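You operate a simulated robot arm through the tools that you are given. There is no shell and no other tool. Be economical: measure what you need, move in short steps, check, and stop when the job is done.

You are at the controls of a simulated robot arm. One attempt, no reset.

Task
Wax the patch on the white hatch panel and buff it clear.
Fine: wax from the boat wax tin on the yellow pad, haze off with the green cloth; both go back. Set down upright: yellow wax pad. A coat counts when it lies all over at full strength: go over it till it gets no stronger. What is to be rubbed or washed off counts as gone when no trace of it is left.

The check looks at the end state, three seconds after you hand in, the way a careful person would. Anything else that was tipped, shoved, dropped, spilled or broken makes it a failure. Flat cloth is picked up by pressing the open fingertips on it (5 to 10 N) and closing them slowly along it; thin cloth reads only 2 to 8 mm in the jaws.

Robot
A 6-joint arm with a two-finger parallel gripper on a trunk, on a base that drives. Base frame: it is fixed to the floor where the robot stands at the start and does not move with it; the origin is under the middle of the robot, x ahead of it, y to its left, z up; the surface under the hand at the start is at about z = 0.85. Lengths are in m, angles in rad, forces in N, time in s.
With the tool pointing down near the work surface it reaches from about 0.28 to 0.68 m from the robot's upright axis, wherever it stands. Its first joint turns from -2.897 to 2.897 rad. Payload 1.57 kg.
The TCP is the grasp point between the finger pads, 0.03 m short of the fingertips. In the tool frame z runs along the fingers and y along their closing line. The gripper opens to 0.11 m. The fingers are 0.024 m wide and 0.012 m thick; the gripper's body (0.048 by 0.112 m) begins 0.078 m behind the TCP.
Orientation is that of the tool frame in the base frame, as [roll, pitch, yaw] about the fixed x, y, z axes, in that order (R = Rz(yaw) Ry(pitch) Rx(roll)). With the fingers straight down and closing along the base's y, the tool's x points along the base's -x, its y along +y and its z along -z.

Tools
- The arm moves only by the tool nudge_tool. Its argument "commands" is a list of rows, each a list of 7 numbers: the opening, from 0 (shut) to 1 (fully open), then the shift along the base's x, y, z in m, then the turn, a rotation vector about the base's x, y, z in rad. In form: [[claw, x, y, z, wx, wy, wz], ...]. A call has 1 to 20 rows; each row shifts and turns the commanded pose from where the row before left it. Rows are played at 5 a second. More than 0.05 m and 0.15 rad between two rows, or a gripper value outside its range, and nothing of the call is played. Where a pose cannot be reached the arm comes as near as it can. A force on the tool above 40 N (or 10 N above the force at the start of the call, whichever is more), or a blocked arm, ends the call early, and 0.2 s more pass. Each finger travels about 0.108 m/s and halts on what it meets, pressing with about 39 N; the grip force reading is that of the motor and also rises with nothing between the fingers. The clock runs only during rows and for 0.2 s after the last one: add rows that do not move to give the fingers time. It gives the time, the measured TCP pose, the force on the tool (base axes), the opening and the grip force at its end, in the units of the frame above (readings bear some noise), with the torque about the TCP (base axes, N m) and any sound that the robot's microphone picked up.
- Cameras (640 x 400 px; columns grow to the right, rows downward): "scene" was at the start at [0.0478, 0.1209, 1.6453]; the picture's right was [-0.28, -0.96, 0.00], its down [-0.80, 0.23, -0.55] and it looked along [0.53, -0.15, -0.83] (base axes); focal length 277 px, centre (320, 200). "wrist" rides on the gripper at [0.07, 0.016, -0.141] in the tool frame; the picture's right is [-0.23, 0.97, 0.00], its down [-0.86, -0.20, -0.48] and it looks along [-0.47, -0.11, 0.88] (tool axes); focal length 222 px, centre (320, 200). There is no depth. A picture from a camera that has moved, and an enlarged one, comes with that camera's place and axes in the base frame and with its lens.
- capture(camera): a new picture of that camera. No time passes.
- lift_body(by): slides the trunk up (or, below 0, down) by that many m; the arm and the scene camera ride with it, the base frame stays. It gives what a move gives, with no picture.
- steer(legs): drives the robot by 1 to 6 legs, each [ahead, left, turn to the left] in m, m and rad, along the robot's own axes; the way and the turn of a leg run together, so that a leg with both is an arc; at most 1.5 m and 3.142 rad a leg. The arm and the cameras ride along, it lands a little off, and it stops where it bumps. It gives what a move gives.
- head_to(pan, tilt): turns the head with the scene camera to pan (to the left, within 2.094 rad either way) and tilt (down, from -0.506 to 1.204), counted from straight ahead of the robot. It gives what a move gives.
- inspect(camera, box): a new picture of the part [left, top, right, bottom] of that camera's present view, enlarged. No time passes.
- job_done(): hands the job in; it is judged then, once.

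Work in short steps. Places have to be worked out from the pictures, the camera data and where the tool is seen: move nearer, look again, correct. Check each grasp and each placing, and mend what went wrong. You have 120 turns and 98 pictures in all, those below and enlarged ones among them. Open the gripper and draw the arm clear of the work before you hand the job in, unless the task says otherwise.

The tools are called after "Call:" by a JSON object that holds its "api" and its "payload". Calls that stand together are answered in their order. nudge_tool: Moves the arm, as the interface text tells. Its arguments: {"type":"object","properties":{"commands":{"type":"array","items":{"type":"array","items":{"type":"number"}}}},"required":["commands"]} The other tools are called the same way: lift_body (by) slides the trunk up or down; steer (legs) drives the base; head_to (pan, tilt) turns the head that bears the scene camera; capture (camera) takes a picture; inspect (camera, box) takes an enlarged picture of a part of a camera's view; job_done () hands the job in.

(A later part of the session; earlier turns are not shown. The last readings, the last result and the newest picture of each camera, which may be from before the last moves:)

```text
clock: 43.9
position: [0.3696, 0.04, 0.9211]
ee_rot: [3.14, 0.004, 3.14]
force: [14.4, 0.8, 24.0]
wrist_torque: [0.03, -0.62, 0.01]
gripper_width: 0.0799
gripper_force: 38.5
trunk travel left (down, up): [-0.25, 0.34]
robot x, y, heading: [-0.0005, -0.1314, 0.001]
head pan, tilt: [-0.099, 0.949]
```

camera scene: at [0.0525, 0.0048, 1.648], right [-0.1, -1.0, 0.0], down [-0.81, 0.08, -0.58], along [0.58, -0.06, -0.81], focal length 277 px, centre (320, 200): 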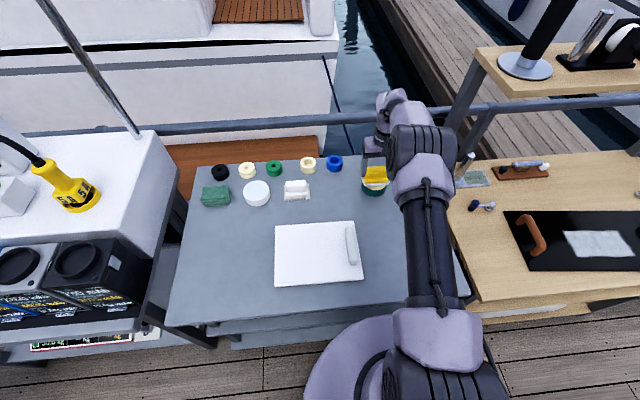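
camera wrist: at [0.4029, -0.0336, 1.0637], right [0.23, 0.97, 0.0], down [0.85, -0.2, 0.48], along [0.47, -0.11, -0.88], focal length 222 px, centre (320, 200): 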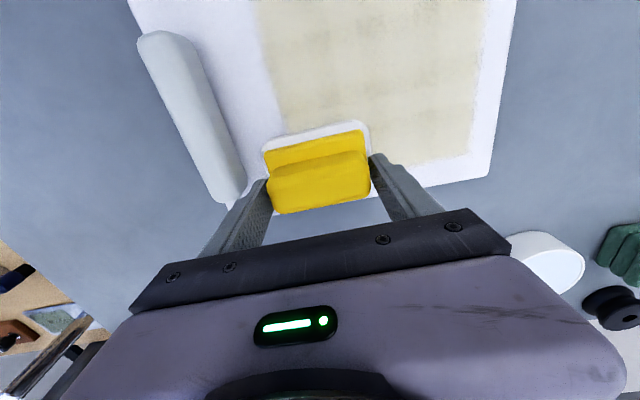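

At the near end the force climbs, so I add a slope of 0.1 mm per row. Next passes at y≈0 and −0.04.

Call:
{"api": "nudge_tool", "payload": {"commands": [[0.3, 0, -0.02, 0.0006, 0, 0, 0], [0.3, 0, -0.02, 0, 0, 0, 0], [0.3, 0.015, 0, -0.0001, 0, 0, 0], [0.3, 0.015, 0, -0.0001, 0, 0, 0], [0.3, 0.015, 0, -0.0001, 0, 0, 0], [0.3, 0.015, 0, -0.0001, 0, 0, 0], [0.3, 0.015, 0, -0.0001, 0, 0, 0], [0.3, 0.015, 0, -0.0001, 0, 0, 0], [0.3, 0.015, 0, -0.0001, 0, 0, 0], [0.3, 0, 0, 0, 0, 0, 0]]}}

Call:
{"api": "nudge_tool", "payload": {"commands": [[0.3, -0.015, 0, 0.0001, 0, 0, 0], [0.3, -0.015, 0, 0.0001, 0, 0, 0], [0.3, -0.015, 0, 0.0001, 0, 0, 0], [0.3, -0.015, 0, 0.0001, 0, 0, 0], [0.3, -0.015, 0, 0.0001, 0, 0, 0], [0.3, -0.015, 0, 0.0001, 0, 0, 0], [0.3, -0.015, 0, 0.0001, 0, 0, 0], [0.3, 0, 0, 0, 0, 0, 0]]}}

Call:
{"api": "nudge_tool", "payload": {"commands": [[0.3, 0, -0.02, 0, 0, 0, 0], [0.3, 0, -0.02, 0, 0, 0, 0], [0.3, 0.015, 0, -0.0001, 0, 0, 0], [0.3, 0.015, 0, -0.0001, 0, 0, 0], [0.3, 0.015, 0, -0.0001, 0, 0, 0], [0.3, 0.015, 0, -0.0001, 0, 0, 0], [0.3, 0.015, 0, -0.0001, 0, 0, 0], [0.3, 0.015, 0, -0.0001, 0, 0, 0], [0.3, 0.015, 0, -0.0001, 0, 0, 0], [0.3, 0, 0, 0, 0, 0, 0]]}}

Call:
{"api": "nudge_tool", "payload": {"commands": [[0.3, -0.015, 0, 0.0001, 0, 0, 0], [0.3, -0.015, 0, 0.0001, 0, 0, 0], [0.3, -0.015, 0, 0.0001, 0, 0, 0], [0.3, -0.015, 0, 0.0001, 0, 0, 0], [0.3, -0.015, 0, 0.0001, 0, 0, 0], [0.3, -0.015, 0, 0.0001, 0, 0, 0], [0.3, -0.015, 0, 0.0001, 0, 0, 0], [0.3, 0, 0, 0, 0, 0, 0]]}}

```text
clock: 46.1
position: [0.4737, -0.0005, 0.9221]
ee_rot: [3.141, 0.006, -3.141]
force: [-7.6, 1.3, 8.2]
wrist_torque: [-0.01, 0.33, 0.02]
gripper_width: 0.08
gripper_force: 39.2
trunk travel left (down, up): [-0.25, 0.34]
robot x, y, heading: [-0.0006, -0.1242, 0.005]
head pan, tilt: [-0.099, 0.949]
```

```text
clock: 47.9
position: [0.3695, -0.0009, 0.922]
ee_rot: [3.14, 0.005, -3.141]
force: [-0.2, 0.2, 0.7]
wrist_torque: [0.03, 0.01, 0.03]
gripper_width: 0.0797
gripper_force: 38.8
trunk travel left (down, up): [-0.25, 0.34]
robot x, y, heading: [-0.0007, -0.1258, -0.003]
head pan, tilt: [-0.099, 0.949]
```

```text
clock: 50.1
position: [0.4728, -0.0397, 0.9219]
ee_rot: [3.139, 0.006, -3.14]
force: [-7.8, 0.2, 8.9]
wrist_torque: [0.03, 0.46, 0.03]
gripper_width: 0.0798
gripper_force: 39.0
trunk travel left (down, up): [-0.25, 0.34]
robot x, y, heading: [0.0023, -0.1314, 0.001]
head pan, tilt: [-0.099, 0.949]
```

```text
clock: 51.9
position: [0.3691, -0.04, 0.9237]
ee_rot: [3.139, 0.002, 3.141]
force: [1.0, -0.2, 2.6]
wrist_torque: [0.08, -0.12, 0.03]
gripper_width: 0.0802
gripper_force: 39.4
trunk travel left (down, up): [-0.25, 0.34]
robot x, y, heading: [-0.0005, -0.1292, 0.003]
head pan, tilt: [-0.099, 0.949]
```

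I lift and move the pad beyond the patch so the wrist camera can judge the coat.

Call:
{"api": "nudge_tool", "payload": {"commands": [[0.3, 0, 0, 0.03, 0, 0, 0], [0.3, 0.03, 0.01, 0.035, 0, 0, 0], [0.3, 0.035, 0.01, 0.03, 0, 0, 0], [0.3, 0.04, 0.01, 0.025, 0, 0, 0], [0.3, 0.04, 0.01, 0, 0, 0, 0], [0.3, 0.04, 0, 0, 0, 0, 0], [0.3, 0, 0, 0, 0, 0, 0]]}}

Call:
{"api": "inspect", "payload": {"camera": "wrist", "box": [200, 0, 440, 150]}}

```text
clock: 53.5
position: [0.5549, -0.0008, 1.0438]
ee_rot: [3.14, 0.005, 3.14]
force: [0.1, -0.4, -0.1]
wrist_torque: [-0.03, 0.01, 0.0]
gripper_width: 0.08
gripper_force: 39.0
trunk travel left (down, up): [-0.25, 0.34]
robot x, y, heading: [0.0007, -0.129, -0.001]
head pan, tilt: [-0.099, 0.949]
```

```text
2.67 times, centred on (320, 75) of wrist
camera zoom: at [0.4831, 0.0158, 1.1841], right [0.23, 0.97, 0.0], down [0.85, -0.2, 0.48], along [0.47, -0.11, -0.88], focal length 592 px, centre (320, 533)
```

zoom: 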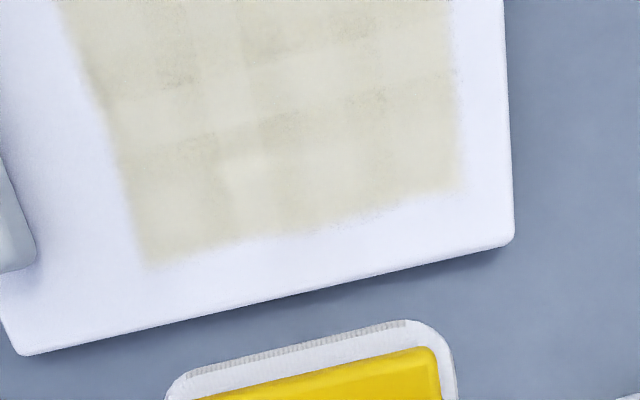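

The patch edges are clear, but the shade is still uneven. I reload the pad at the tin, then go over it again.

Call:
{"api": "nudge_tool", "payload": {"commands": [[0.3, 0.0144, -0.0352, -0.01, 0, 0, 0], [0.3, 0.0144, -0.0352, -0.01, 0, 0, 0], [0.3, 0.0144, -0.0352, -0.01, 0, 0, 0], [0.3, 0.0144, -0.0352, -0.01, 0, 0, 0], [0.3, 0.0144, -0.0352, -0.01, 0, 0, 0], [0.3, 0.0144, -0.0352, -0.01, 0, 0, 0], [0.3, 0.0144, -0.0352, -0.01, 0, 0, 0], [0.3, 0, 0, -0.03, 0, 0, 0], [0.3, 0, 0, 0, 0, 0, 0]]}}

Call:
{"api": "inspect", "payload": {"camera": "scene", "box": [260, 140, 420, 300]}}

```text
clock: 55.5
position: [0.6551, -0.2469, 0.9438]
ee_rot: [3.14, 0.006, -3.141]
force: [-0.1, -0.2, -1.0]
wrist_torque: [0.02, 0.0, 0.04]
gripper_width: 0.0799
gripper_force: 39.0
trunk travel left (down, up): [-0.25, 0.34]
robot x, y, heading: [-0.0009, -0.1273, -0.001]
head pan, tilt: [-0.099, 0.949]
```

```text
2.50 times, centred on (340, 220) of scene
camera zoom: at [0.0524, 0.0046, 1.648], right [-0.1, -1.0, 0.0], down [-0.81, 0.08, -0.58], along [0.58, -0.06, -0.81], focal length 692 px, centre (270, 150)
```

zoom: 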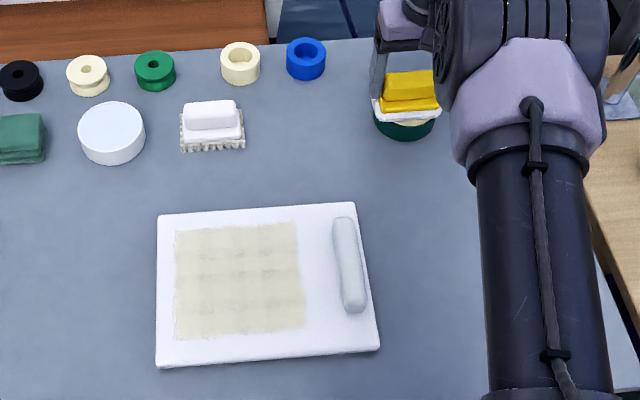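

From here the scene camera sees the whole patch nicely. Dab the tin.

Call:
{"api": "nudge_tool", "payload": {"commands": [[0.3, 0, 0, -0.004, 0, 0, 0], [0.3, 0, 0, -0.002, 0, 0, 0], [0.3, 0, 0, -0.001, 0, 0, 0], [0.3, 0, 0, 0, 0, 0, 0]]}}

Call:
{"api": "inspect", "payload": {"camera": "scene", "box": [295, 220, 365, 290]}}

```text
clock: 56.5
position: [0.6547, -0.2465, 0.937]
ee_rot: [3.139, 0.006, -3.142]
force: [1.0, 0.1, 12.6]
wrist_torque: [0.0, 0.21, 0.0]
gripper_width: 0.0798
gripper_force: 39.3
trunk travel left (down, up): [-0.25, 0.34]
robot x, y, heading: [0.0011, -0.132, -0.001]
head pan, tilt: [-0.099, 0.949]
```

```text
5.71 times, centred on (330, 255) of scene
camera zoom: at [0.051, 0.005, 1.6481], right [-0.1, -1.0, 0.0], down [-0.81, 0.08, -0.58], along [0.58, -0.06, -0.81], focal length 1582 px, centre (263, -114)
```

zoom: 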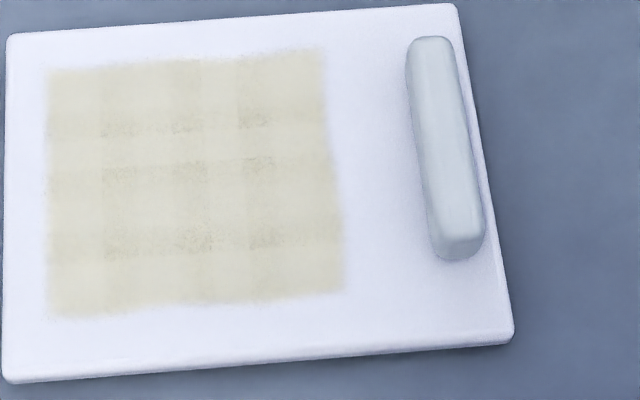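

Patch is about x 0.35–0.49, y −0.066–0.086. I lift off the tin and return over the patch.

Call:
{"api": "nudge_tool", "payload": {"commands": [[0.3, 0, 0, 0.015, 0, 0, 0], [0.3, 0, 0, 0.02, 0, 0, 0], [0.3, -0.031, 0.031, 0, 0, 0, 0], [0.3, -0.031, 0.031, 0, 0, 0, 0], [0.3, -0.031, 0.031, 0, 0, 0, 0], [0.3, -0.031, 0.031, 0, 0, 0, 0], [0.3, -0.031, 0.031, 0, 0, 0, 0], [0.3, -0.031, 0.031, 0, 0, 0, 0], [0.3, -0.004, 0.03, -0.02, 0, 0, 0], [0.3, 0, 0, -0.02, 0, 0, 0], [0.3, 0, 0, -0.0065, 0, 0, 0], [0.3, 0, 0, 0, 0, 0, 0]]}}

```text
clock: 59.1
position: [0.4652, -0.0305, 0.9237]
ee_rot: [3.14, 0.005, -3.141]
force: [0.3, -0.6, -0.3]
wrist_torque: [0.02, 0.0, 0.0]
gripper_width: 0.0801
gripper_force: 38.7
trunk travel left (down, up): [-0.25, 0.34]
robot x, y, heading: [0.001, -0.1267, -0.009]
head pan, tilt: [-0.099, 0.949]
```

Call:
{"api": "nudge_tool", "payload": {"commands": [[0.3, 0, 0, -0.0018, 0, 0, 0], [0.3, -0.013, 0, 0, 0, 0, 0], [0.3, -0.013, 0, 0.0001, 0, 0, 0], [0.3, -0.013, 0, 0, 0, 0, 0], [0.3, -0.013, 0, 0.0001, 0, 0, 0], [0.3, -0.013, 0, 0, 0, 0, 0], [0.3, -0.013, 0, 0.0001, 0, 0, 0], [0.3, -0.013, 0, 0, 0, 0, 0], [0.3, 0, 0, 0, 0, 0, 0]]}}

Call:
{"api": "nudge_tool", "payload": {"commands": [[0.3, 0, 0.02, 0, 0, 0, 0], [0.3, 0, 0.02, 0, 0, 0, 0], [0.3, 0.013, 0, 0, 0, 0, 0], [0.3, 0.013, 0, -0.0001, 0, 0, 0], [0.3, 0.013, 0, 0, 0, 0, 0], [0.3, 0.013, 0, -0.0001, 0, 0, 0], [0.3, 0.013, 0, 0, 0, 0, 0], [0.3, 0.013, 0, -0.0001, 0, 0, 0], [0.3, 0.013, 0, 0, 0, 0, 0], [0.3, 0, 0, 0, 0, 0, 0]]}}

Call:
{"api": "nudge_tool", "payload": {"commands": [[0.3, 0, 0.02, 0, 0, 0, 0], [0.3, 0, 0.02, 0, 0, 0, 0], [0.3, -0.013, 0, 0, 0, 0, 0], [0.3, -0.013, 0, 0.0001, 0, 0, 0], [0.3, -0.013, 0, 0, 0, 0, 0], [0.3, -0.013, 0, 0.0001, 0, 0, 0], [0.3, -0.013, 0, 0, 0, 0, 0], [0.3, -0.013, 0, 0.0001, 0, 0, 0], [0.3, -0.013, 0, 0, 0, 0, 0], [0.3, 0, 0, 0, 0, 0, 0]]}}

```text
clock: 61.1
position: [0.3726, -0.0312, 0.9233]
ee_rot: [3.14, 0.004, -3.14]
force: [4.8, -0.5, 7.3]
wrist_torque: [0.12, -0.36, -0.07]
gripper_width: 0.0798
gripper_force: 39.1
trunk travel left (down, up): [-0.25, 0.34]
robot x, y, heading: [0.0006, -0.1289, 0.001]
head pan, tilt: [-0.099, 0.949]
```

```text
clock: 63.3
position: [0.4645, 0.0089, 0.9219]
ee_rot: [3.14, 0.006, -3.141]
force: [-0.1, 0.1, -0.7]
wrist_torque: [-0.03, -0.02, -0.01]
gripper_width: 0.0799
gripper_force: 39.3
trunk travel left (down, up): [-0.25, 0.34]
robot x, y, heading: [0.0015, -0.1295, -0.0]
head pan, tilt: [-0.099, 0.949]
```

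```text
clock: 65.5
position: [0.3742, 0.0499, 0.9217]
ee_rot: [3.138, 0.007, -3.14]
force: [11.1, 0.9, 20.6]
wrist_torque: [-0.17, -0.36, -0.02]
gripper_width: 0.0801
gripper_force: 38.8
trunk travel left (down, up): [-0.25, 0.34]
robot x, y, heading: [0.0045, -0.1291, -0.0]
head pan, tilt: [-0.099, 0.949]
```

Contact varies; press slightly more at the far end and go over the patch in reverse.

Call:
{"api": "nudge_tool", "payload": {"commands": [[0.3, 0.013, 0, -0.0001, 0, 0, 0], [0.3, 0.013, 0, -0.0001, 0, 0, 0], [0.3, 0.013, 0, -0.0001, 0, 0, 0], [0.3, 0.013, 0, -0.0001, 0, 0, 0], [0.3, 0.013, 0, -0.0001, 0, 0, 0], [0.3, 0.013, 0, -0.0001, 0, 0, 0], [0.3, 0.013, 0, -0.0001, 0, 0, 0], [0.3, 0, 0, 0, 0, 0, 0]]}}

Call:
{"api": "nudge_tool", "payload": {"commands": [[0.3, 0, -0.02, 0, 0, 0, 0], [0.3, 0, -0.02, 0, 0, 0, 0], [0.3, -0.013, 0, 0, 0, 0, 0], [0.3, -0.013, 0, 0.0001, 0, 0, 0], [0.3, -0.013, 0, 0, 0, 0, 0], [0.3, -0.013, 0, 0.0001, 0, 0, 0], [0.3, -0.013, 0, 0, 0, 0, 0], [0.3, -0.013, 0, 0.0001, 0, 0, 0], [0.3, -0.013, 0, 0, 0, 0, 0], [0.3, 0, 0, 0, 0, 0, 0]]}}

Call:
{"api": "nudge_tool", "payload": {"commands": [[0.3, 0, -0.02, 0, 0, 0, 0], [0.3, 0, -0.02, 0, 0, 0, 0], [0.3, 0.013, 0, 0, 0, 0, 0], [0.3, 0.013, 0, -0.0001, 0, 0, 0], [0.3, 0.013, 0, 0, 0, 0, 0], [0.3, 0.013, 0, -0.0001, 0, 0, 0], [0.3, 0.013, 0, 0, 0, 0, 0], [0.3, 0.013, 0, -0.0001, 0, 0, 0], [0.3, 0.013, 0, 0, 0, 0, 0], [0.3, 0, 0, 0, 0, 0, 0]]}}

```text
clock: 67.3
position: [0.4648, 0.0488, 0.9234]
ee_rot: [3.14, 0.007, -3.141]
force: [-6.8, 1.0, 10.1]
wrist_torque: [-0.08, 0.28, -0.06]
gripper_width: 0.0803
gripper_force: 39.0
trunk travel left (down, up): [-0.25, 0.34]
robot x, y, heading: [-0.0037, -0.1285, 0.002]
head pan, tilt: [-0.099, 0.949]
```

```text
clock: 69.5
position: [0.3736, 0.0093, 0.9221]
ee_rot: [3.139, 0.005, 3.14]
force: [13.4, -2.1, 28.3]
wrist_torque: [-0.09, -0.61, -0.03]
gripper_width: 0.08
gripper_force: 38.7
trunk travel left (down, up): [-0.25, 0.34]
robot x, y, heading: [0.0003, -0.1252, -0.004]
head pan, tilt: [-0.099, 0.949]
```

```text
clock: 71.7
position: [0.4655, -0.0309, 0.9218]
ee_rot: [3.139, 0.007, 3.141]
force: [-3.6, 0.2, 8.0]
wrist_torque: [-0.3, 0.22, -0.06]
gripper_width: 0.0798
gripper_force: 39.2
trunk travel left (down, up): [-0.25, 0.34]
robot x, y, heading: [-0.0014, -0.1291, -0.005]
head pan, tilt: [-0.099, 0.949]
```

All in contact. Add crosswise strokes at x≈0.46, 0.42, 0.375, then look.

Call:
{"api": "nudge_tool", "payload": {"commands": [[0.3, 0, 0.016, 0.0001, 0, 0, 0], [0.3, 0, 0.016, 0, 0, 0, 0], [0.3, 0, 0.016, 0, 0, 0, 0], [0.3, 0, 0.016, 0, 0, 0, 0], [0.3, 0, 0.016, 0, 0, 0, 0], [0.3, -0.022, 0, 0.0001, 0, 0, 0], [0.3, -0.022, 0, 0.0001, 0, 0, 0], [0.3, 0, -0.016, 0, 0, 0, 0], [0.3, 0, -0.016, 0, 0, 0, 0], [0.3, 0, -0.016, 0, 0, 0, 0], [0.3, 0, -0.016, 0, 0, 0, 0], [0.3, 0, -0.016, 0, 0, 0, 0], [0.3, 0, 0, 0, 0, 0, 0]]}}

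Call:
{"api": "nudge_tool", "payload": {"commands": [[0.3, -0.022, 0, 0.0001, 0, 0, 0], [0.3, -0.022, 0, 0, 0, 0, 0], [0.3, 0, 0.016, 0, 0, 0, 0], [0.3, 0, 0.016, 0, 0, 0, 0], [0.3, 0, 0.016, 0, 0, 0, 0], [0.3, 0, 0.016, 0, 0, 0, 0], [0.3, 0, 0.016, 0, 0, 0, 0], [0.3, 0, 0, 0, 0, 0, 0]]}}

Call:
{"api": "nudge_tool", "payload": {"commands": [[0.3, 0, 0, 0.03, 0, 0, 0], [0.3, 0.03, 0, 0.03, 0, 0, 0], [0.3, 0.036, -0.03, 0, 0, 0, 0], [0.3, 0.036, -0.032, 0, 0, 0, 0], [0.3, 0.036, -0.032, 0, 0, 0, 0], [0.3, 0.036, -0.032, 0, 0, 0, 0], [0.3, 0.036, -0.034, 0, 0, 0, 0], [0.3, 0.036, -0.034, 0, 0, 0, 0], [0.3, 0.02, -0.034, 0, 0, 0, 0], [0.3, 0.012, -0.034, 0, 0, 0, 0], [0.3, 0.0, -0.034, 0, 0, 0, 0], [0.3, 0, 0, 0, 0, 0, 0]]}}

Call:
{"api": "inspect", "payload": {"camera": "scene", "box": [260, 140, 420, 300]}}

Call:
{"api": "inspect", "payload": {"camera": "scene", "box": [295, 220, 365, 290]}}

```text
clock: 74.5
position: [0.4202, -0.0304, 0.921]
ee_rot: [3.141, 0.006, 3.142]
force: [-0.7, 1.1, 6.6]
wrist_torque: [0.04, -0.03, -0.01]
gripper_width: 0.08
gripper_force: 39.5
trunk travel left (down, up): [-0.25, 0.34]
robot x, y, heading: [0.0004, -0.1296, 0.0]
head pan, tilt: [-0.099, 0.949]
```

```text
clock: 76.3
position: [0.3771, 0.0509, 0.9222]
ee_rot: [3.141, 0.005, -3.141]
force: [0.3, 0.6, 1.9]
wrist_torque: [-0.02, -0.02, -0.01]
gripper_width: 0.0802
gripper_force: 38.9
trunk travel left (down, up): [-0.25, 0.34]
robot x, y, heading: [0.0006, -0.1302, 0.002]
head pan, tilt: [-0.099, 0.949]
```

```text
clock: 78.9
position: [0.6546, -0.2472, 0.9815]
ee_rot: [3.14, 0.003, -3.141]
force: [-0.3, 1.0, -1.1]
wrist_torque: [0.0, 0.0, 0.03]
gripper_width: 0.0799
gripper_force: 39.2
trunk travel left (down, up): [-0.25, 0.34]
robot x, y, heading: [-0.0004, -0.1293, -0.002]
head pan, tilt: [-0.099, 0.949]
```

```text
2.50 times, centred on (340, 220) of scene
camera zoom: at [0.0526, 0.005, 1.6479], right [-0.1, -1.0, 0.0], down [-0.81, 0.08, -0.58], along [0.58, -0.06, -0.81], focal length 692 px, centre (270, 150)
```

zoom: 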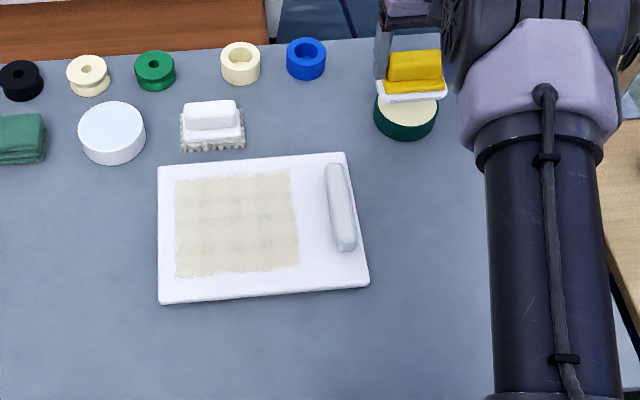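

```text
5.71 times, centred on (330, 255) of scene
camera zoom: at [0.0526, 0.005, 1.6479], right [-0.1, -1.0, 0.0], down [-0.81, 0.08, -0.58], along [0.58, -0.06, -0.81], focal length 1582 px, centre (263, -114)
```

zoom: 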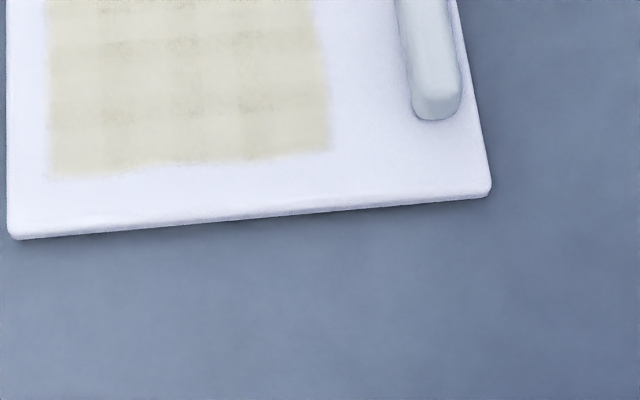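

The panel has slid about +0.078 m in x under my heavier strokes (nothing else touched). I'll bring it back later by its handle. First check the coat closely.

Call:
{"api": "inspect", "payload": {"camera": "scene", "box": [274, 203, 338, 252]}}

```text
8.16 times, centred on (306, 228) of scene
camera zoom: at [0.0526, 0.005, 1.6479], right [-0.1, -1.0, 0.0], down [-0.81, 0.08, -0.58], along [0.58, -0.06, -0.81], focal length 2261 px, centre (434, -24)
```

zoom: 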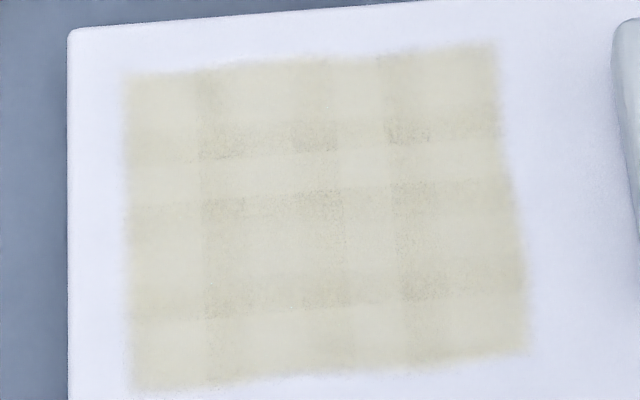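

The 4×4 tile pattern looks even now. I reload once more and do one more gentle pass over the shifted patch (x 0.427–0.57) to see whether it gets stronger.

Call:
{"api": "nudge_tool", "payload": {"commands": [[0.3, 0, 0, -0.02, 0, 0, 0], [0.3, 0, 0, -0.018, 0, 0, 0], [0.3, 0, 0, -0.004, 0, 0, 0], [0.3, 0, 0, -0.002, 0, 0, 0], [0.3, 0, 0, 0, 0, 0, 0]]}}

```text
clock: 80.1
position: [0.656, -0.2467, 0.9372]
ee_rot: [3.139, 0.005, 3.141]
force: [0.0, 0.0, -0.7]
wrist_torque: [-0.01, 0.0, 0.03]
gripper_width: 0.0797
gripper_force: 39.1
trunk travel left (down, up): [-0.25, 0.34]
robot x, y, heading: [-0.0018, -0.1288, -0.003]
head pan, tilt: [-0.099, 0.949]
```

Call:
{"api": "nudge_tool", "payload": {"commands": [[0.3, 0, 0, -0.001, 0, 0, 0], [0.3, 0, 0, 0, 0, 0, 0]]}}

```text
clock: 80.7
position: [0.655, -0.2466, 0.9381]
ee_rot: [-3.141, 0.006, -3.141]
force: [0.0, 0.6, -0.4]
wrist_torque: [0.02, 0.02, 0.01]
gripper_width: 0.0798
gripper_force: 38.8
trunk travel left (down, up): [-0.25, 0.34]
robot x, y, heading: [0.0, -0.1267, -0.002]
head pan, tilt: [-0.099, 0.949]
```

Call:
{"api": "nudge_tool", "payload": {"commands": [[0.3, 0, 0, -0.0015, 0, 0, 0], [0.3, 0, 0, 0, 0, 0, 0]]}}

```text
clock: 81.3
position: [0.6551, -0.246, 0.9369]
ee_rot: [3.14, 0.008, -3.141]
force: [1.0, -0.4, 9.6]
wrist_torque: [-0.01, 0.16, 0.03]
gripper_width: 0.0797
gripper_force: 39.1
trunk travel left (down, up): [-0.25, 0.34]
robot x, y, heading: [0.0033, -0.1308, -0.001]
head pan, tilt: [-0.099, 0.949]
```

Call:
{"api": "nudge_tool", "payload": {"commands": [[0.3, 0, 0, 0.015, 0, 0, 0], [0.3, 0, 0, 0.02, 0, 0, 0], [0.3, -0.018, 0.036, 0, 0, 0, 0], [0.3, -0.018, 0.036, 0, 0, 0, 0], [0.3, -0.018, 0.036, 0, 0, 0, 0], [0.3, -0.018, 0.036, 0, 0, 0, 0], [0.3, -0.018, 0.036, 0, 0, 0, 0], [0.3, -0.018, 0.036, 0, 0, 0, 0], [0.3, 0, 0, -0.025, 0, 0, 0], [0.3, 0, 0, -0.019, 0, 0, 0], [0.3, 0, 0, -0.003, 0, 0, 0], [0.3, 0, 0, 0, 0, 0, 0]]}}

```text
clock: 83.9
position: [0.5478, -0.0306, 0.9227]
ee_rot: [3.141, 0.005, 3.141]
force: [0.2, 0.0, -1.0]
wrist_torque: [0.0, -0.01, 0.03]
gripper_width: 0.08
gripper_force: 39.0
trunk travel left (down, up): [-0.25, 0.34]
robot x, y, heading: [0.001, -0.1292, -0.003]
head pan, tilt: [-0.099, 0.949]
```

Call:
{"api": "nudge_tool", "payload": {"commands": [[0.3, 0, 0, -0.001, 0, 0, 0], [0.3, 0, 0, 0, 0, 0, 0]]}}

Call:
{"api": "nudge_tool", "payload": {"commands": [[0.3, 0, 0, -0.0007, 0, 0, 0], [0.3, 0, 0, 0, 0, 0, 0]]}}

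```text
clock: 84.5
position: [0.548, -0.0309, 0.922]
ee_rot: [3.14, 0.006, -3.141]
force: [0.1, 0.7, -0.4]
wrist_torque: [0.02, 0.01, 0.02]
gripper_width: 0.08
gripper_force: 39.3
trunk travel left (down, up): [-0.25, 0.34]
robot x, y, heading: [0.004, -0.132, -0.002]
head pan, tilt: [-0.099, 0.949]
```

```text
clock: 85.1
position: [0.5464, -0.0306, 0.9224]
ee_rot: [3.14, 0.007, 3.14]
force: [0.4, -0.4, 1.0]
wrist_torque: [0.07, -0.04, -0.01]
gripper_width: 0.0798
gripper_force: 38.8
trunk travel left (down, up): [-0.25, 0.34]
robot x, y, heading: [-0.0021, -0.1301, 0.001]
head pan, tilt: [-0.099, 0.949]
```

Just in contact. Stroke toward me with light pressure.

Call:
{"api": "nudge_tool", "payload": {"commands": [[0.3, -0.013, 0, -0.0004, 0, 0, 0], [0.3, -0.013, 0, 0, 0, 0, 0], [0.3, -0.013, 0, 0, 0, 0, 0], [0.3, -0.013, 0, 0, 0, 0, 0], [0.3, 0, 0, 0, 0, 0, 0]]}}

Call:
{"api": "nudge_tool", "payload": {"commands": [[0.3, -0.013, 0, 0, 0, 0, 0], [0.3, -0.013, 0, 0, 0, 0, 0], [0.3, -0.013, 0, 0, 0, 0, 0], [0.3, 0, 0, 0, 0, 0, 0]]}}

```text
clock: 86.3
position: [0.4937, -0.0312, 0.9219]
ee_rot: [3.14, 0.006, 3.141]
force: [0.5, 0.1, 3.3]
wrist_torque: [0.09, -0.06, -0.05]
gripper_width: 0.0799
gripper_force: 39.3
trunk travel left (down, up): [-0.25, 0.34]
robot x, y, heading: [0.005, -0.1314, 0.002]
head pan, tilt: [-0.099, 0.949]
```

```text
clock: 87.3
position: [0.4562, -0.0296, 0.9219]
ee_rot: [3.14, 0.005, 3.141]
force: [1.2, 0.1, 4.7]
wrist_torque: [0.11, -0.11, 0.03]
gripper_width: 0.08
gripper_force: 39.2
trunk travel left (down, up): [-0.25, 0.34]
robot x, y, heading: [-0.0001, -0.124, -0.0]
head pan, tilt: [-0.099, 0.949]
```

Forces are fine (3–5 N). Continue the raster at y≈0.01 and 0.05.

Call:
{"api": "nudge_tool", "payload": {"commands": [[0.3, 0, 0.02, 0, 0, 0, 0], [0.3, 0, 0.02, 0, 0, 0, 0], [0.3, 0.013, 0, 0, 0, 0, 0], [0.3, 0.013, 0, 0, 0, 0, 0], [0.3, 0.013, 0, -0.0001, 0, 0, 0], [0.3, 0.013, 0, 0, 0, 0, 0], [0.3, 0.013, 0, -0.0001, 0, 0, 0], [0.3, 0.013, 0, 0, 0, 0, 0], [0.3, 0.013, 0, 0, 0, 0, 0], [0.3, 0, 0, 0, 0, 0, 0]]}}

Call:
{"api": "nudge_tool", "payload": {"commands": [[0.3, 0, 0.02, 0, 0, 0, 0], [0.3, 0, 0.02, 0, 0, 0, 0], [0.3, -0.013, 0, 0, 0, 0, 0], [0.3, -0.013, 0, 0, 0, 0, 0], [0.3, -0.013, 0, 0, 0, 0, 0], [0.3, -0.013, 0, 0, 0, 0, 0], [0.3, -0.013, 0, 0, 0, 0, 0], [0.3, -0.013, 0, 0, 0, 0, 0], [0.3, -0.013, 0, 0, 0, 0, 0], [0.3, 0, 0, 0, 0, 0, 0]]}}

```text
clock: 89.5
position: [0.5455, 0.0098, 0.9219]
ee_rot: [3.14, 0.008, -3.141]
force: [-4.3, 0.4, 8.8]
wrist_torque: [0.04, 0.25, -0.02]
gripper_width: 0.0798
gripper_force: 39.0
trunk travel left (down, up): [-0.25, 0.34]
robot x, y, heading: [-0.001, -0.1253, 0.005]
head pan, tilt: [-0.099, 0.949]
```

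```text
clock: 91.7
position: [0.4559, 0.0488, 0.9224]
ee_rot: [3.14, 0.004, -3.14]
force: [7.6, -1.1, 16.0]
wrist_torque: [-0.01, -0.28, 0.1]
gripper_width: 0.0798
gripper_force: 39.7
trunk travel left (down, up): [-0.25, 0.34]
robot x, y, heading: [0.0016, -0.1308, -0.003]
head pan, tilt: [-0.099, 0.949]
```

Good contact over the whole patch. Lift and move the pad back above its home spot to judge the coat.

Call:
{"api": "nudge_tool", "payload": {"commands": [[0.3, 0, 0, 0.03, 0, 0, 0], [0.3, 0, 0, 0.035, 0, 0, 0], [0.3, 0.026, -0.02, 0, 0, 0, 0], [0.3, 0.026, -0.02, 0, 0, 0, 0], [0.3, 0.026, -0.02, 0, 0, 0, 0], [0.3, 0.026, -0.02, 0, 0, 0, 0], [0.3, 0.026, -0.02, 0, 0, 0, 0], [0.3, 0.026, -0.02, 0, 0, 0, 0], [0.3, 0.026, -0.02, 0, 0, 0, 0], [0.3, 0.0255, -0.0194, 0, 0, 0, 0], [0.3, 0, 0, 0, 0, 0, 0]]}}

Call:
{"api": "inspect", "payload": {"camera": "scene", "box": [274, 203, 338, 252]}}

Call:
{"api": "inspect", "payload": {"camera": "scene", "box": [260, 140, 420, 300]}}

```text
clock: 94.1
position: [0.6631, -0.1103, 0.9855]
ee_rot: [3.139, 0.007, -3.141]
force: [-0.3, -0.9, -1.0]
wrist_torque: [0.03, 0.02, -0.02]
gripper_width: 0.08
gripper_force: 39.1
trunk travel left (down, up): [-0.25, 0.34]
robot x, y, heading: [-0.0011, -0.1301, -0.0]
head pan, tilt: [-0.099, 0.949]
```

```text
8.16 times, centred on (306, 228) of scene
camera zoom: at [0.0521, 0.0049, 1.648], right [-0.1, -1.0, 0.0], down [-0.81, 0.08, -0.58], along [0.58, -0.06, -0.81], focal length 2261 px, centre (434, -24)
```

zoom: 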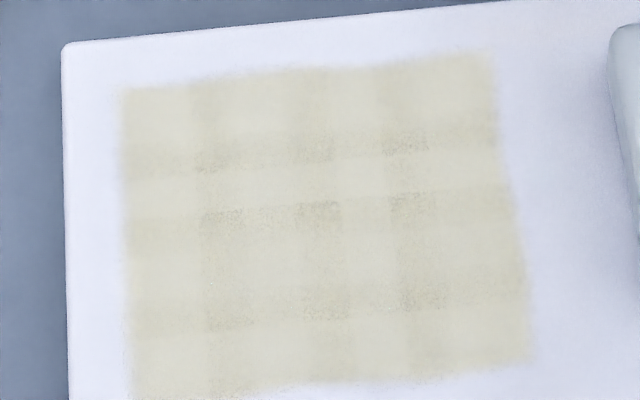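

```text
2.50 times, centred on (340, 220) of scene
camera zoom: at [0.0521, 0.0049, 1.648], right [-0.1, -1.0, 0.0], down [-0.81, 0.08, -0.58], along [0.58, -0.06, -0.81], focal length 692 px, centre (270, 150)
```

zoom: 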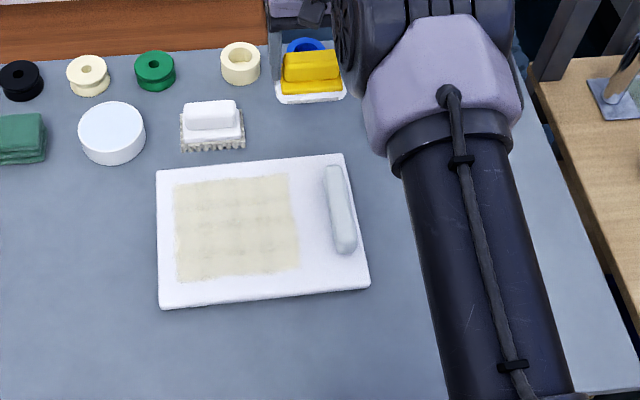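

The coat did not change with the last pass: full strength, even over all tiles. Now set the pad down at home (0.6635,−0.1096).

Call:
{"api": "nudge_tool", "payload": {"commands": [[0.3, 0.0004, 0.0004, -0.03, 0, 0, 0], [0.3, 0, 0, -0.03, 0, 0, 0], [0.3, 0, 0, -0.016, 0, 0, 0], [0.3, 0, 0, -0.005, 0, 0, 0], [0.3, 0, 0, 0, 0, 0, 0]]}}

```text
clock: 95.3
position: [0.6649, -0.1091, 0.9057]
ee_rot: [3.14, 0.005, 3.141]
force: [-0.5, 0.3, -0.6]
wrist_torque: [0.01, 0.01, 0.0]
gripper_width: 0.08
gripper_force: 39.3
trunk travel left (down, up): [-0.25, 0.34]
robot x, y, heading: [-0.0016, -0.1249, -0.0]
head pan, tilt: [-0.099, 0.949]
```

Call:
{"api": "nudge_tool", "payload": {"commands": [[0.3, 0, 0, -0.002, 0, 0, 0], [0.3, 0, 0, -0.001, 0, 0, 0], [0.3, 0, 0, 0, 0, 0, 0]]}}

Call:
{"api": "nudge_tool", "payload": {"commands": [[0.3, 0, 0, -0.001, 0, 0, 0], [0.3, 0, 0, 0, 0, 0, 0]]}}

```text
clock: 96.1
position: [0.6639, -0.1089, 0.9014]
ee_rot: [3.141, 0.005, -3.141]
force: [-1.0, 0.1, -0.6]
wrist_torque: [0.0, 0.0, -0.02]
gripper_width: 0.0802
gripper_force: 39.2
trunk travel left (down, up): [-0.25, 0.34]
robot x, y, heading: [-0.0006, -0.1267, 0.001]
head pan, tilt: [-0.099, 0.949]
```

```text
clock: 96.7
position: [0.6637, -0.1106, 0.9027]
ee_rot: [3.138, 0.007, 3.14]
force: [1.2, 0.2, 5.1]
wrist_torque: [0.24, 0.0, -0.04]
gripper_width: 0.0801
gripper_force: 38.9
trunk travel left (down, up): [-0.25, 0.34]
robot x, y, heading: [-0.0028, -0.1301, 0.003]
head pan, tilt: [-0.099, 0.949]
```

Contact (5 N). Open slowly and rise.

Call:
{"api": "nudge_tool", "payload": {"commands": [[0.75, 0, 0, 0, 0, 0, 0], [0.85, 0, 0, 0, 0, 0, 0], [1, 0, 0, 0, 0, 0, 0], [1, 0, 0, 0, 0, 0, 0], [1, 0, 0, 0.03, 0, 0, 0], [1, 0, 0, 0.03, 0, 0, 0], [1, 0, 0, 0.03, 0, 0, 0], [1, 0, 0, 0, 0, 0, 0]]}}

Call:
{"api": "capture", "payload": {"camera": "wrist"}}

```text
clock: 98.5
position: [0.6635, -0.1106, 0.9907]
ee_rot: [3.139, 0.006, -3.14]
force: [-0.6, -0.4, 0.1]
wrist_torque: [0.01, 0.01, 0.03]
gripper_width: 0.1102
gripper_force: 0.1
trunk travel left (down, up): [-0.25, 0.34]
robot x, y, heading: [0.0028, -0.1269, 0.004]
head pan, tilt: [-0.099, 0.949]
```

```text
57 pictures are left
camera wrist: at [0.5927, -0.0929, 1.1321], right [0.23, 0.97, 0.0], down [0.85, -0.2, 0.48], along [0.47, -0.11, -0.88], focal length 222 px, centre (320, 200)
```

wrist: 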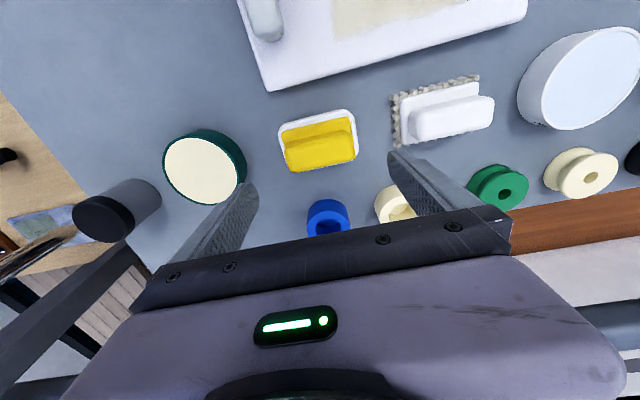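

Pad stands upright at its place. Now retract a little and drive left so the green cloth (≈(0.65,0.30)) comes within reach.

Call:
{"api": "nudge_tool", "payload": {"commands": [[1, -0.03, 0, 0.03, 0, 0, 0], [1, -0.035, 0, 0.03, 0, 0, 0], [1, -0.04, 0, 0.02, 0, 0, 0], [1, -0.04, 0, 0, 0, 0, 0], [1, -0.04, 0, 0, 0, 0, 0], [1, 0, 0, 0, 0, 0, 0]]}}

Call:
{"api": "steer", "payload": {"legs": [[0, 0.28, 0]]}}

Call:
{"api": "head_to", "payload": {"pan": 0.0, "tilt": 0.95}}

Call:
{"api": "capture", "payload": {"camera": "scene"}}

Call:
{"api": "capture", "payload": {"camera": "wrist"}}

```text
clock: 99.9
position: [0.4797, -0.1097, 1.0699]
ee_rot: [3.14, 0.006, -3.141]
force: [0.2, -0.5, 0.3]
wrist_torque: [0.0, -0.04, 0.0]
gripper_width: 0.11
gripper_force: 0.2
trunk travel left (down, up): [-0.25, 0.34]
robot x, y, heading: [0.0029, -0.1281, 0.002]
head pan, tilt: [-0.099, 0.949]
```

```text
clock: 101.8
position: [0.4778, 0.1684, 1.0706]
ee_rot: [3.14, 0.005, -3.14]
force: [0.2, -0.1, 0.0]
wrist_torque: [-0.01, -0.04, -0.01]
gripper_width: 0.1098
gripper_force: 0.0
trunk travel left (down, up): [-0.25, 0.34]
robot x, y, heading: [0.0012, 0.1502, 0.002]
head pan, tilt: [-0.099, 0.949]
```

```text
clock: 102.5
position: [0.4795, 0.168, 1.0693]
ee_rot: [3.138, 0.006, -3.141]
force: [0.0, -0.2, 0.0]
wrist_torque: [0.03, 0.01, -0.01]
gripper_width: 0.1099
gripper_force: 0.1
trunk travel left (down, up): [-0.25, 0.34]
robot x, y, heading: [-0.0001, 0.1481, 0.001]
head pan, tilt: [0.0, 0.949]
```

```text
56 pictures are left
camera scene: at [0.0524, 0.2883, 1.648], right [0.0, -1.0, 0.0], down [-0.81, 0.0, -0.58], along [0.58, 0.0, -0.81], focal length 277 px, centre (320, 200)
```

scene: 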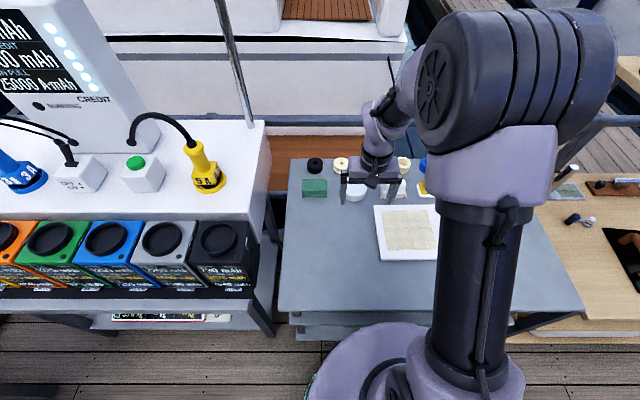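

```text
55 pictures are left
camera wrist: at [0.4079, 0.1838, 1.2114], right [0.23, 0.97, 0.0], down [0.85, -0.2, 0.48], along [0.47, -0.11, -0.88], focal length 222 px, centre (320, 200)
```

wrist: 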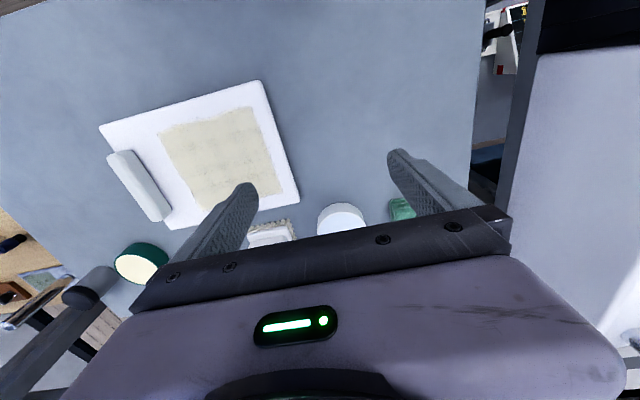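

Zoom on the cloth.

Call:
{"api": "inspect", "payload": {"camera": "scene", "box": [285, 145, 375, 215]}}

```text
5.71 times, centred on (330, 180) of scene
camera zoom: at [0.0524, 0.2883, 1.648], right [0.0, -1.0, 0.0], down [-0.81, 0.0, -0.58], along [0.58, 0.0, -0.81], focal length 1582 px, centre (263, 314)
```

zoom: 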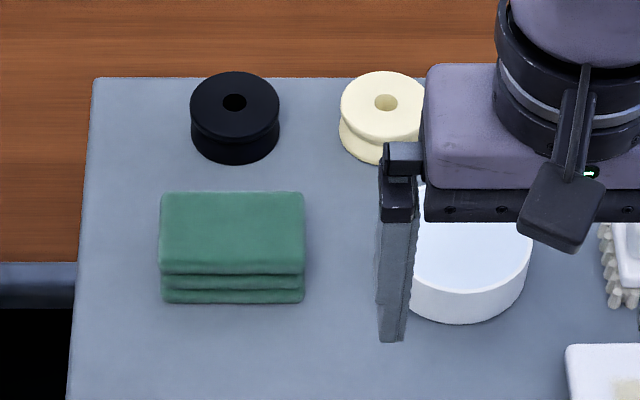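

The folded cloth spans x 0.634–0.697, y 0.263–0.352, ~30 mm high. I drive 3 cm further left and go above it, gripping along y.

Call:
{"api": "steer", "payload": {"legs": [[0, 0.03, 0]]}}

Call:
{"api": "nudge_tool", "payload": {"commands": [[1, 0.036, 0.022, -0.02, 0, 0, 0], [1, 0.036, 0.022, -0.02, 0, 0, 0], [1, 0.036, 0.022, -0.02, 0, 0, 0], [1, 0.036, 0.022, -0.02, 0, 0, 0], [1, 0.036, 0.022, -0.02, 0, 0, 0], [1, 0, 0, 0, 0, 0, 0]]}}

Call:
{"api": "capture", "payload": {"camera": "wrist"}}

```text
clock: 103.3
position: [0.4783, 0.1984, 1.0698]
ee_rot: [-3.141, 0.005, -3.141]
force: [-0.7, 0.9, 0.5]
wrist_torque: [-0.04, 0.01, -0.01]
gripper_width: 0.1098
gripper_force: 0.1
trunk travel left (down, up): [-0.25, 0.34]
robot x, y, heading: [-0.0022, 0.176, -0.002]
head pan, tilt: [0.0, 0.949]
```

```text
clock: 104.7
position: [0.6596, 0.3084, 0.9716]
ee_rot: [3.14, 0.004, -3.14]
force: [-0.2, 0.1, 0.7]
wrist_torque: [-0.01, 0.0, -0.02]
gripper_width: 0.1102
gripper_force: 0.1
trunk travel left (down, up): [-0.25, 0.34]
robot x, y, heading: [0.0008, 0.1764, 0.001]
head pan, tilt: [0.0, 0.949]
```

```text
53 pictures are left
camera wrist: at [0.5891, 0.3241, 1.1114], right [0.23, 0.97, 0.0], down [0.85, -0.2, 0.48], along [0.47, -0.11, -0.88], focal length 222 px, centre (320, 200)
```

wrist: 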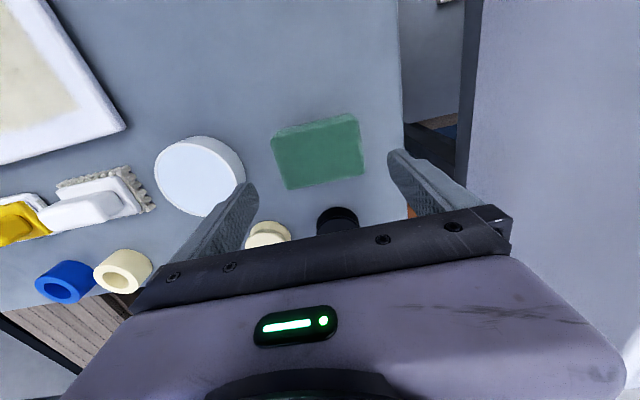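

Centred within millimetres. Descend to fingertips about 8 mm above the table.

Call:
{"api": "nudge_tool", "payload": {"commands": [[1, 0, -0.002, -0.03, 0, 0, 0], [1, 0, 0, -0.025, 0, 0, 0], [1, 0, 0, -0.015, 0, 0, 0], [1, 0, 0, -0.012, 0, 0, 0], [1, 0, 0, 0, 0, 0, 0]]}}

Call:
{"api": "capture", "payload": {"camera": "wrist"}}

```text
clock: 105.9
position: [0.659, 0.3056, 0.8874]
ee_rot: [3.14, 0.005, -3.139]
force: [0.6, 0.5, -0.1]
wrist_torque: [0.04, -0.04, 0.01]
gripper_width: 0.11
gripper_force: 0.0
trunk travel left (down, up): [-0.25, 0.34]
robot x, y, heading: [0.0016, 0.1775, -0.002]
head pan, tilt: [0.0, 0.949]
```

```text
52 pictures are left
camera wrist: at [0.588, 0.3218, 1.0294], right [0.23, 0.97, 0.0], down [0.85, -0.2, 0.48], along [0.47, -0.11, -0.88], focal length 222 px, centre (320, 200)
```

wrist: 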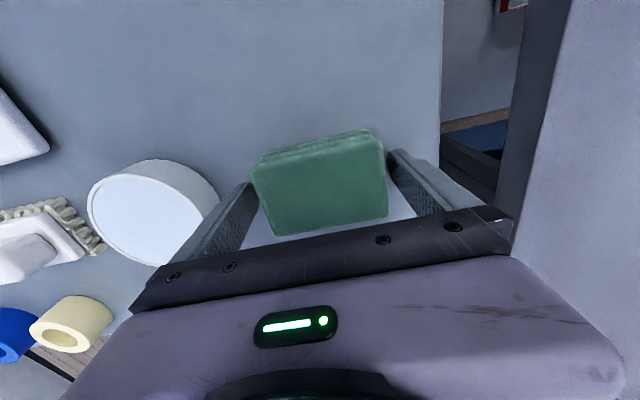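

Fingers straddle the cloth. Close slowly.

Call:
{"api": "nudge_tool", "payload": {"commands": [[0.9, 0, 0, 0, 0, 0, 0], [0.8, 0, 0, 0, 0, 0, 0], [0.7, 0, 0, 0, 0, 0, 0], [0.6, 0, 0, 0, 0, 0, 0], [0.6, 0, 0, 0, 0, 0, 0]]}}

Call:
{"api": "capture", "payload": {"camera": "wrist"}}

```text
clock: 107.1
position: [0.6585, 0.307, 0.8884]
ee_rot: [3.14, 0.006, -3.138]
force: [-1.2, 0.4, 0.6]
wrist_torque: [0.02, 0.0, -0.01]
gripper_width: 0.0892
gripper_force: 38.6
trunk travel left (down, up): [-0.25, 0.34]
robot x, y, heading: [-0.0024, 0.1769, 0.004]
head pan, tilt: [0.0, 0.949]
```

```text
51 pictures are left
camera wrist: at [0.588, 0.3217, 1.0296], right [0.23, 0.97, 0.0], down [0.85, -0.2, 0.48], along [0.47, -0.11, -0.88], focal length 222 px, centre (320, 200)
```

wrist: 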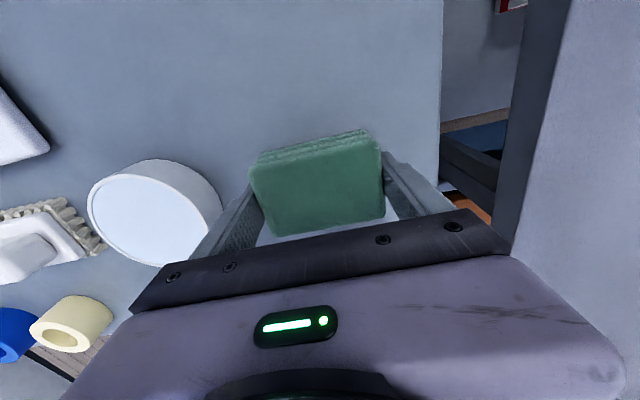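

The cloth is held as a firm block (home TCP 0.6585, 0.306, 0.888). Lift and carry toward the patch.

Call:
{"api": "nudge_tool", "payload": {"commands": [[0.6, 0, 0, 0.03, 0, 0, 0], [0.6, 0, 0, 0.035, 0, 0, 0], [0.6, 0, 0, 0.03, 0, 0, 0], [0.6, -0.014, -0.037, 0, 0, 0, 0], [0.6, -0.014, -0.037, 0, 0, 0, 0], [0.6, -0.014, -0.037, 0, 0, 0, 0], [0.6, -0.014, -0.037, 0, 0, 0, 0], [0.6, -0.014, -0.037, 0, 0, 0, 0], [0.6, -0.014, -0.037, 0, 0, 0, 0], [0.6, -0.014, -0.037, 0, 0, 0, 0], [0.6, -0.014, -0.037, 0, 0, 0, 0], [0.6, 0, -0.03, -0.03, 0, 0, 0], [0.6, 0, 0, 0, 0, 0, 0]]}}

Call:
{"api": "capture", "payload": {"camera": "wrist"}}

Call:
{"api": "capture", "payload": {"camera": "scene"}}

```text
clock: 109.9
position: [0.548, -0.0216, 0.9531]
ee_rot: [3.14, 0.005, -3.14]
force: [1.0, -0.4, -0.7]
wrist_torque: [0.02, 0.01, 0.02]
gripper_width: 0.0892
gripper_force: 39.2
trunk travel left (down, up): [-0.25, 0.34]
robot x, y, heading: [-0.0013, 0.179, -0.004]
head pan, tilt: [0.0, 0.949]
```

```text
50 pictures are left
camera wrist: at [0.4763, -0.0042, 1.0945], right [0.23, 0.97, 0.0], down [0.85, -0.2, 0.48], along [0.47, -0.11, -0.88], focal length 222 px, centre (320, 200)
```

wrist: 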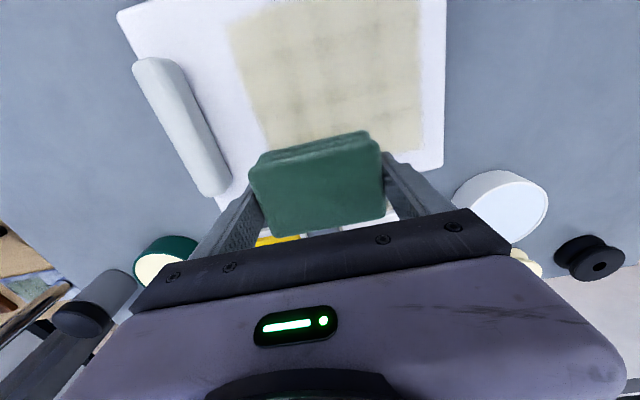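

```text
49 pictures are left
camera scene: at [0.052, 0.3188, 1.648], right [0.0, -1.0, 0.0], down [-0.81, 0.0, -0.58], along [0.58, 0.0, -0.81], focal length 277 px, centre (320, 200)
```

scene: 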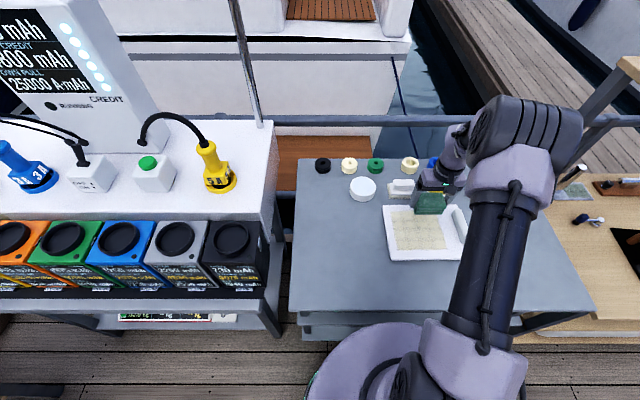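

Over the far part of the patch. Lower gently to contact (~0.909).

Call:
{"api": "nudge_tool", "payload": {"commands": [[0.6, 0, 0, -0.02, 0, 0, 0], [0.6, 0, 0, -0.015, 0, 0, 0], [0.6, 0, 0, -0.005, 0, 0, 0], [0.6, 0, 0, -0.002, 0, 0, 0], [0.6, 0, 0, 0, 0, 0, 0]]}}

Call:
{"api": "nudge_tool", "payload": {"commands": [[0.6, 0, 0, -0.001, 0, 0, 0], [0.6, 0, 0, 0, 0, 0, 0]]}}

```text
clock: 111.1
position: [0.5477, -0.0205, 0.9116]
ee_rot: [3.14, 0.004, -3.14]
force: [0.1, -0.9, 0.0]
wrist_torque: [0.0, 0.03, 0.03]
gripper_width: 0.0891
gripper_force: 38.6
trunk travel left (down, up): [-0.25, 0.34]
robot x, y, heading: [-0.0002, 0.1748, 0.001]
head pan, tilt: [0.0, 0.949]
```

```text
clock: 111.7
position: [0.5472, -0.0205, 0.9106]
ee_rot: [3.141, 0.006, -3.141]
force: [0.3, -0.9, -1.1]
wrist_torque: [-0.02, 0.01, -0.01]
gripper_width: 0.0891
gripper_force: 39.0
trunk travel left (down, up): [-0.25, 0.34]
robot x, y, heading: [0.0018, 0.179, 0.005]
head pan, tilt: [0.0, 0.949]
```

Call:
{"api": "nudge_tool", "payload": {"commands": [[0.6, 0, 0, -0.001, 0, 0, 0], [0.6, 0, 0, 0, 0, 0, 0]]}}

Call:
{"api": "nudge_tool", "payload": {"commands": [[0.6, 0, 0, -0.0008, 0, 0, 0], [0.6, 0, 0, 0, 0, 0, 0]]}}

```text
clock: 112.3
position: [0.5476, -0.0212, 0.9098]
ee_rot: [3.141, 0.006, -3.141]
force: [0.5, 0.5, -1.2]
wrist_torque: [-0.03, -0.05, 0.0]
gripper_width: 0.0891
gripper_force: 39.1
trunk travel left (down, up): [-0.25, 0.34]
robot x, y, heading: [-0.002, 0.178, 0.001]
head pan, tilt: [0.0, 0.949]
```

```text
clock: 112.9
position: [0.5481, -0.0212, 0.9091]
ee_rot: [3.139, 0.005, -3.14]
force: [1.1, 0.3, -0.4]
wrist_torque: [-0.02, 0.01, 0.0]
gripper_width: 0.0893
gripper_force: 39.7
trunk travel left (down, up): [-0.25, 0.34]
robot x, y, heading: [0.0003, 0.1782, -0.001]
head pan, tilt: [0.0, 0.949]
```

Call:
{"api": "nudge_tool", "payload": {"commands": [[0.6, 0, 0, -0.001, 0, 0, 0], [0.6, 0, 0, 0, 0, 0, 0]]}}

Call:
{"api": "nudge_tool", "payload": {"commands": [[0.6, 0, 0, -0.0008, 0, 0, 0], [0.6, 0, 0, 0, 0, 0, 0]]}}

```text
clock: 113.5
position: [0.5477, -0.0203, 0.9091]
ee_rot: [3.14, 0.007, -3.14]
force: [-0.1, -0.3, 8.4]
wrist_torque: [-0.02, 0.13, -0.01]
gripper_width: 0.089
gripper_force: 39.4
trunk travel left (down, up): [-0.25, 0.34]
robot x, y, heading: [0.0019, 0.181, -0.001]
head pan, tilt: [0.0, 0.949]
```

```text
clock: 114.1
position: [0.547, -0.0198, 0.908]
ee_rot: [3.141, 0.009, -3.14]
force: [2.6, -2.3, 20.4]
wrist_torque: [0.03, 0.21, 0.0]
gripper_width: 0.089
gripper_force: 38.9
trunk travel left (down, up): [-0.25, 0.34]
robot x, y, heading: [-0.0019, 0.1773, 0.008]
head pan, tilt: [0.0, 0.949]
```

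Contact found; ease up 0.7 mm and stroke toward me at y≈−0.02.

Call:
{"api": "nudge_tool", "payload": {"commands": [[0.6, 0, 0, 0.0007, 0, 0, 0], [0.6, -0.014, 0, 0, 0, 0, 0], [0.6, -0.014, 0, 0, 0, 0, 0], [0.6, -0.014, 0, 0, 0, 0, 0], [0.6, 0, 0, 0, 0, 0, 0]]}}

Call:
{"api": "nudge_tool", "payload": {"commands": [[0.6, -0.014, 0, 0, 0, 0, 0], [0.6, -0.014, 0, 0, 0, 0, 0], [0.6, -0.014, 0, 0, 0, 0, 0], [0.6, -0.014, 0, 0, 0, 0, 0], [0.6, 0, 0, 0, 0, 0, 0]]}}

Call:
{"api": "inspect", "payload": {"camera": "scene", "box": [370, 180, 490, 270]}}

```text
clock: 115.3
position: [0.5047, -0.0189, 0.9076]
ee_rot: [3.14, 0.006, -3.141]
force: [3.7, 0.5, 16.6]
wrist_torque: [-0.11, -0.19, 0.08]
gripper_width: 0.089
gripper_force: 38.9
trunk travel left (down, up): [-0.25, 0.34]
robot x, y, heading: [0.0002, 0.174, 0.001]
head pan, tilt: [0.0, 0.949]
```

```text
clock: 116.5
position: [0.4481, -0.0206, 0.9077]
ee_rot: [3.141, 0.006, -3.14]
force: [7.1, -0.1, 22.2]
wrist_torque: [-0.13, -0.2, 0.04]
gripper_width: 0.0893
gripper_force: 39.0
trunk travel left (down, up): [-0.25, 0.34]
robot x, y, heading: [0.0005, 0.1773, 0.005]
head pan, tilt: [0.0, 0.949]
```

```text
4.44 times, centred on (430, 225) of scene
camera zoom: at [0.0516, 0.3192, 1.648], right [0.0, -1.0, 0.0], down [-0.81, 0.0, -0.58], along [0.58, 0.0, -0.81], focal length 1231 px, centre (-169, 89)
```

zoom: 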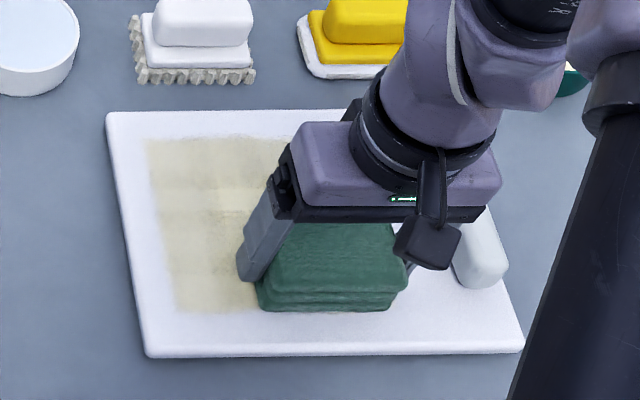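

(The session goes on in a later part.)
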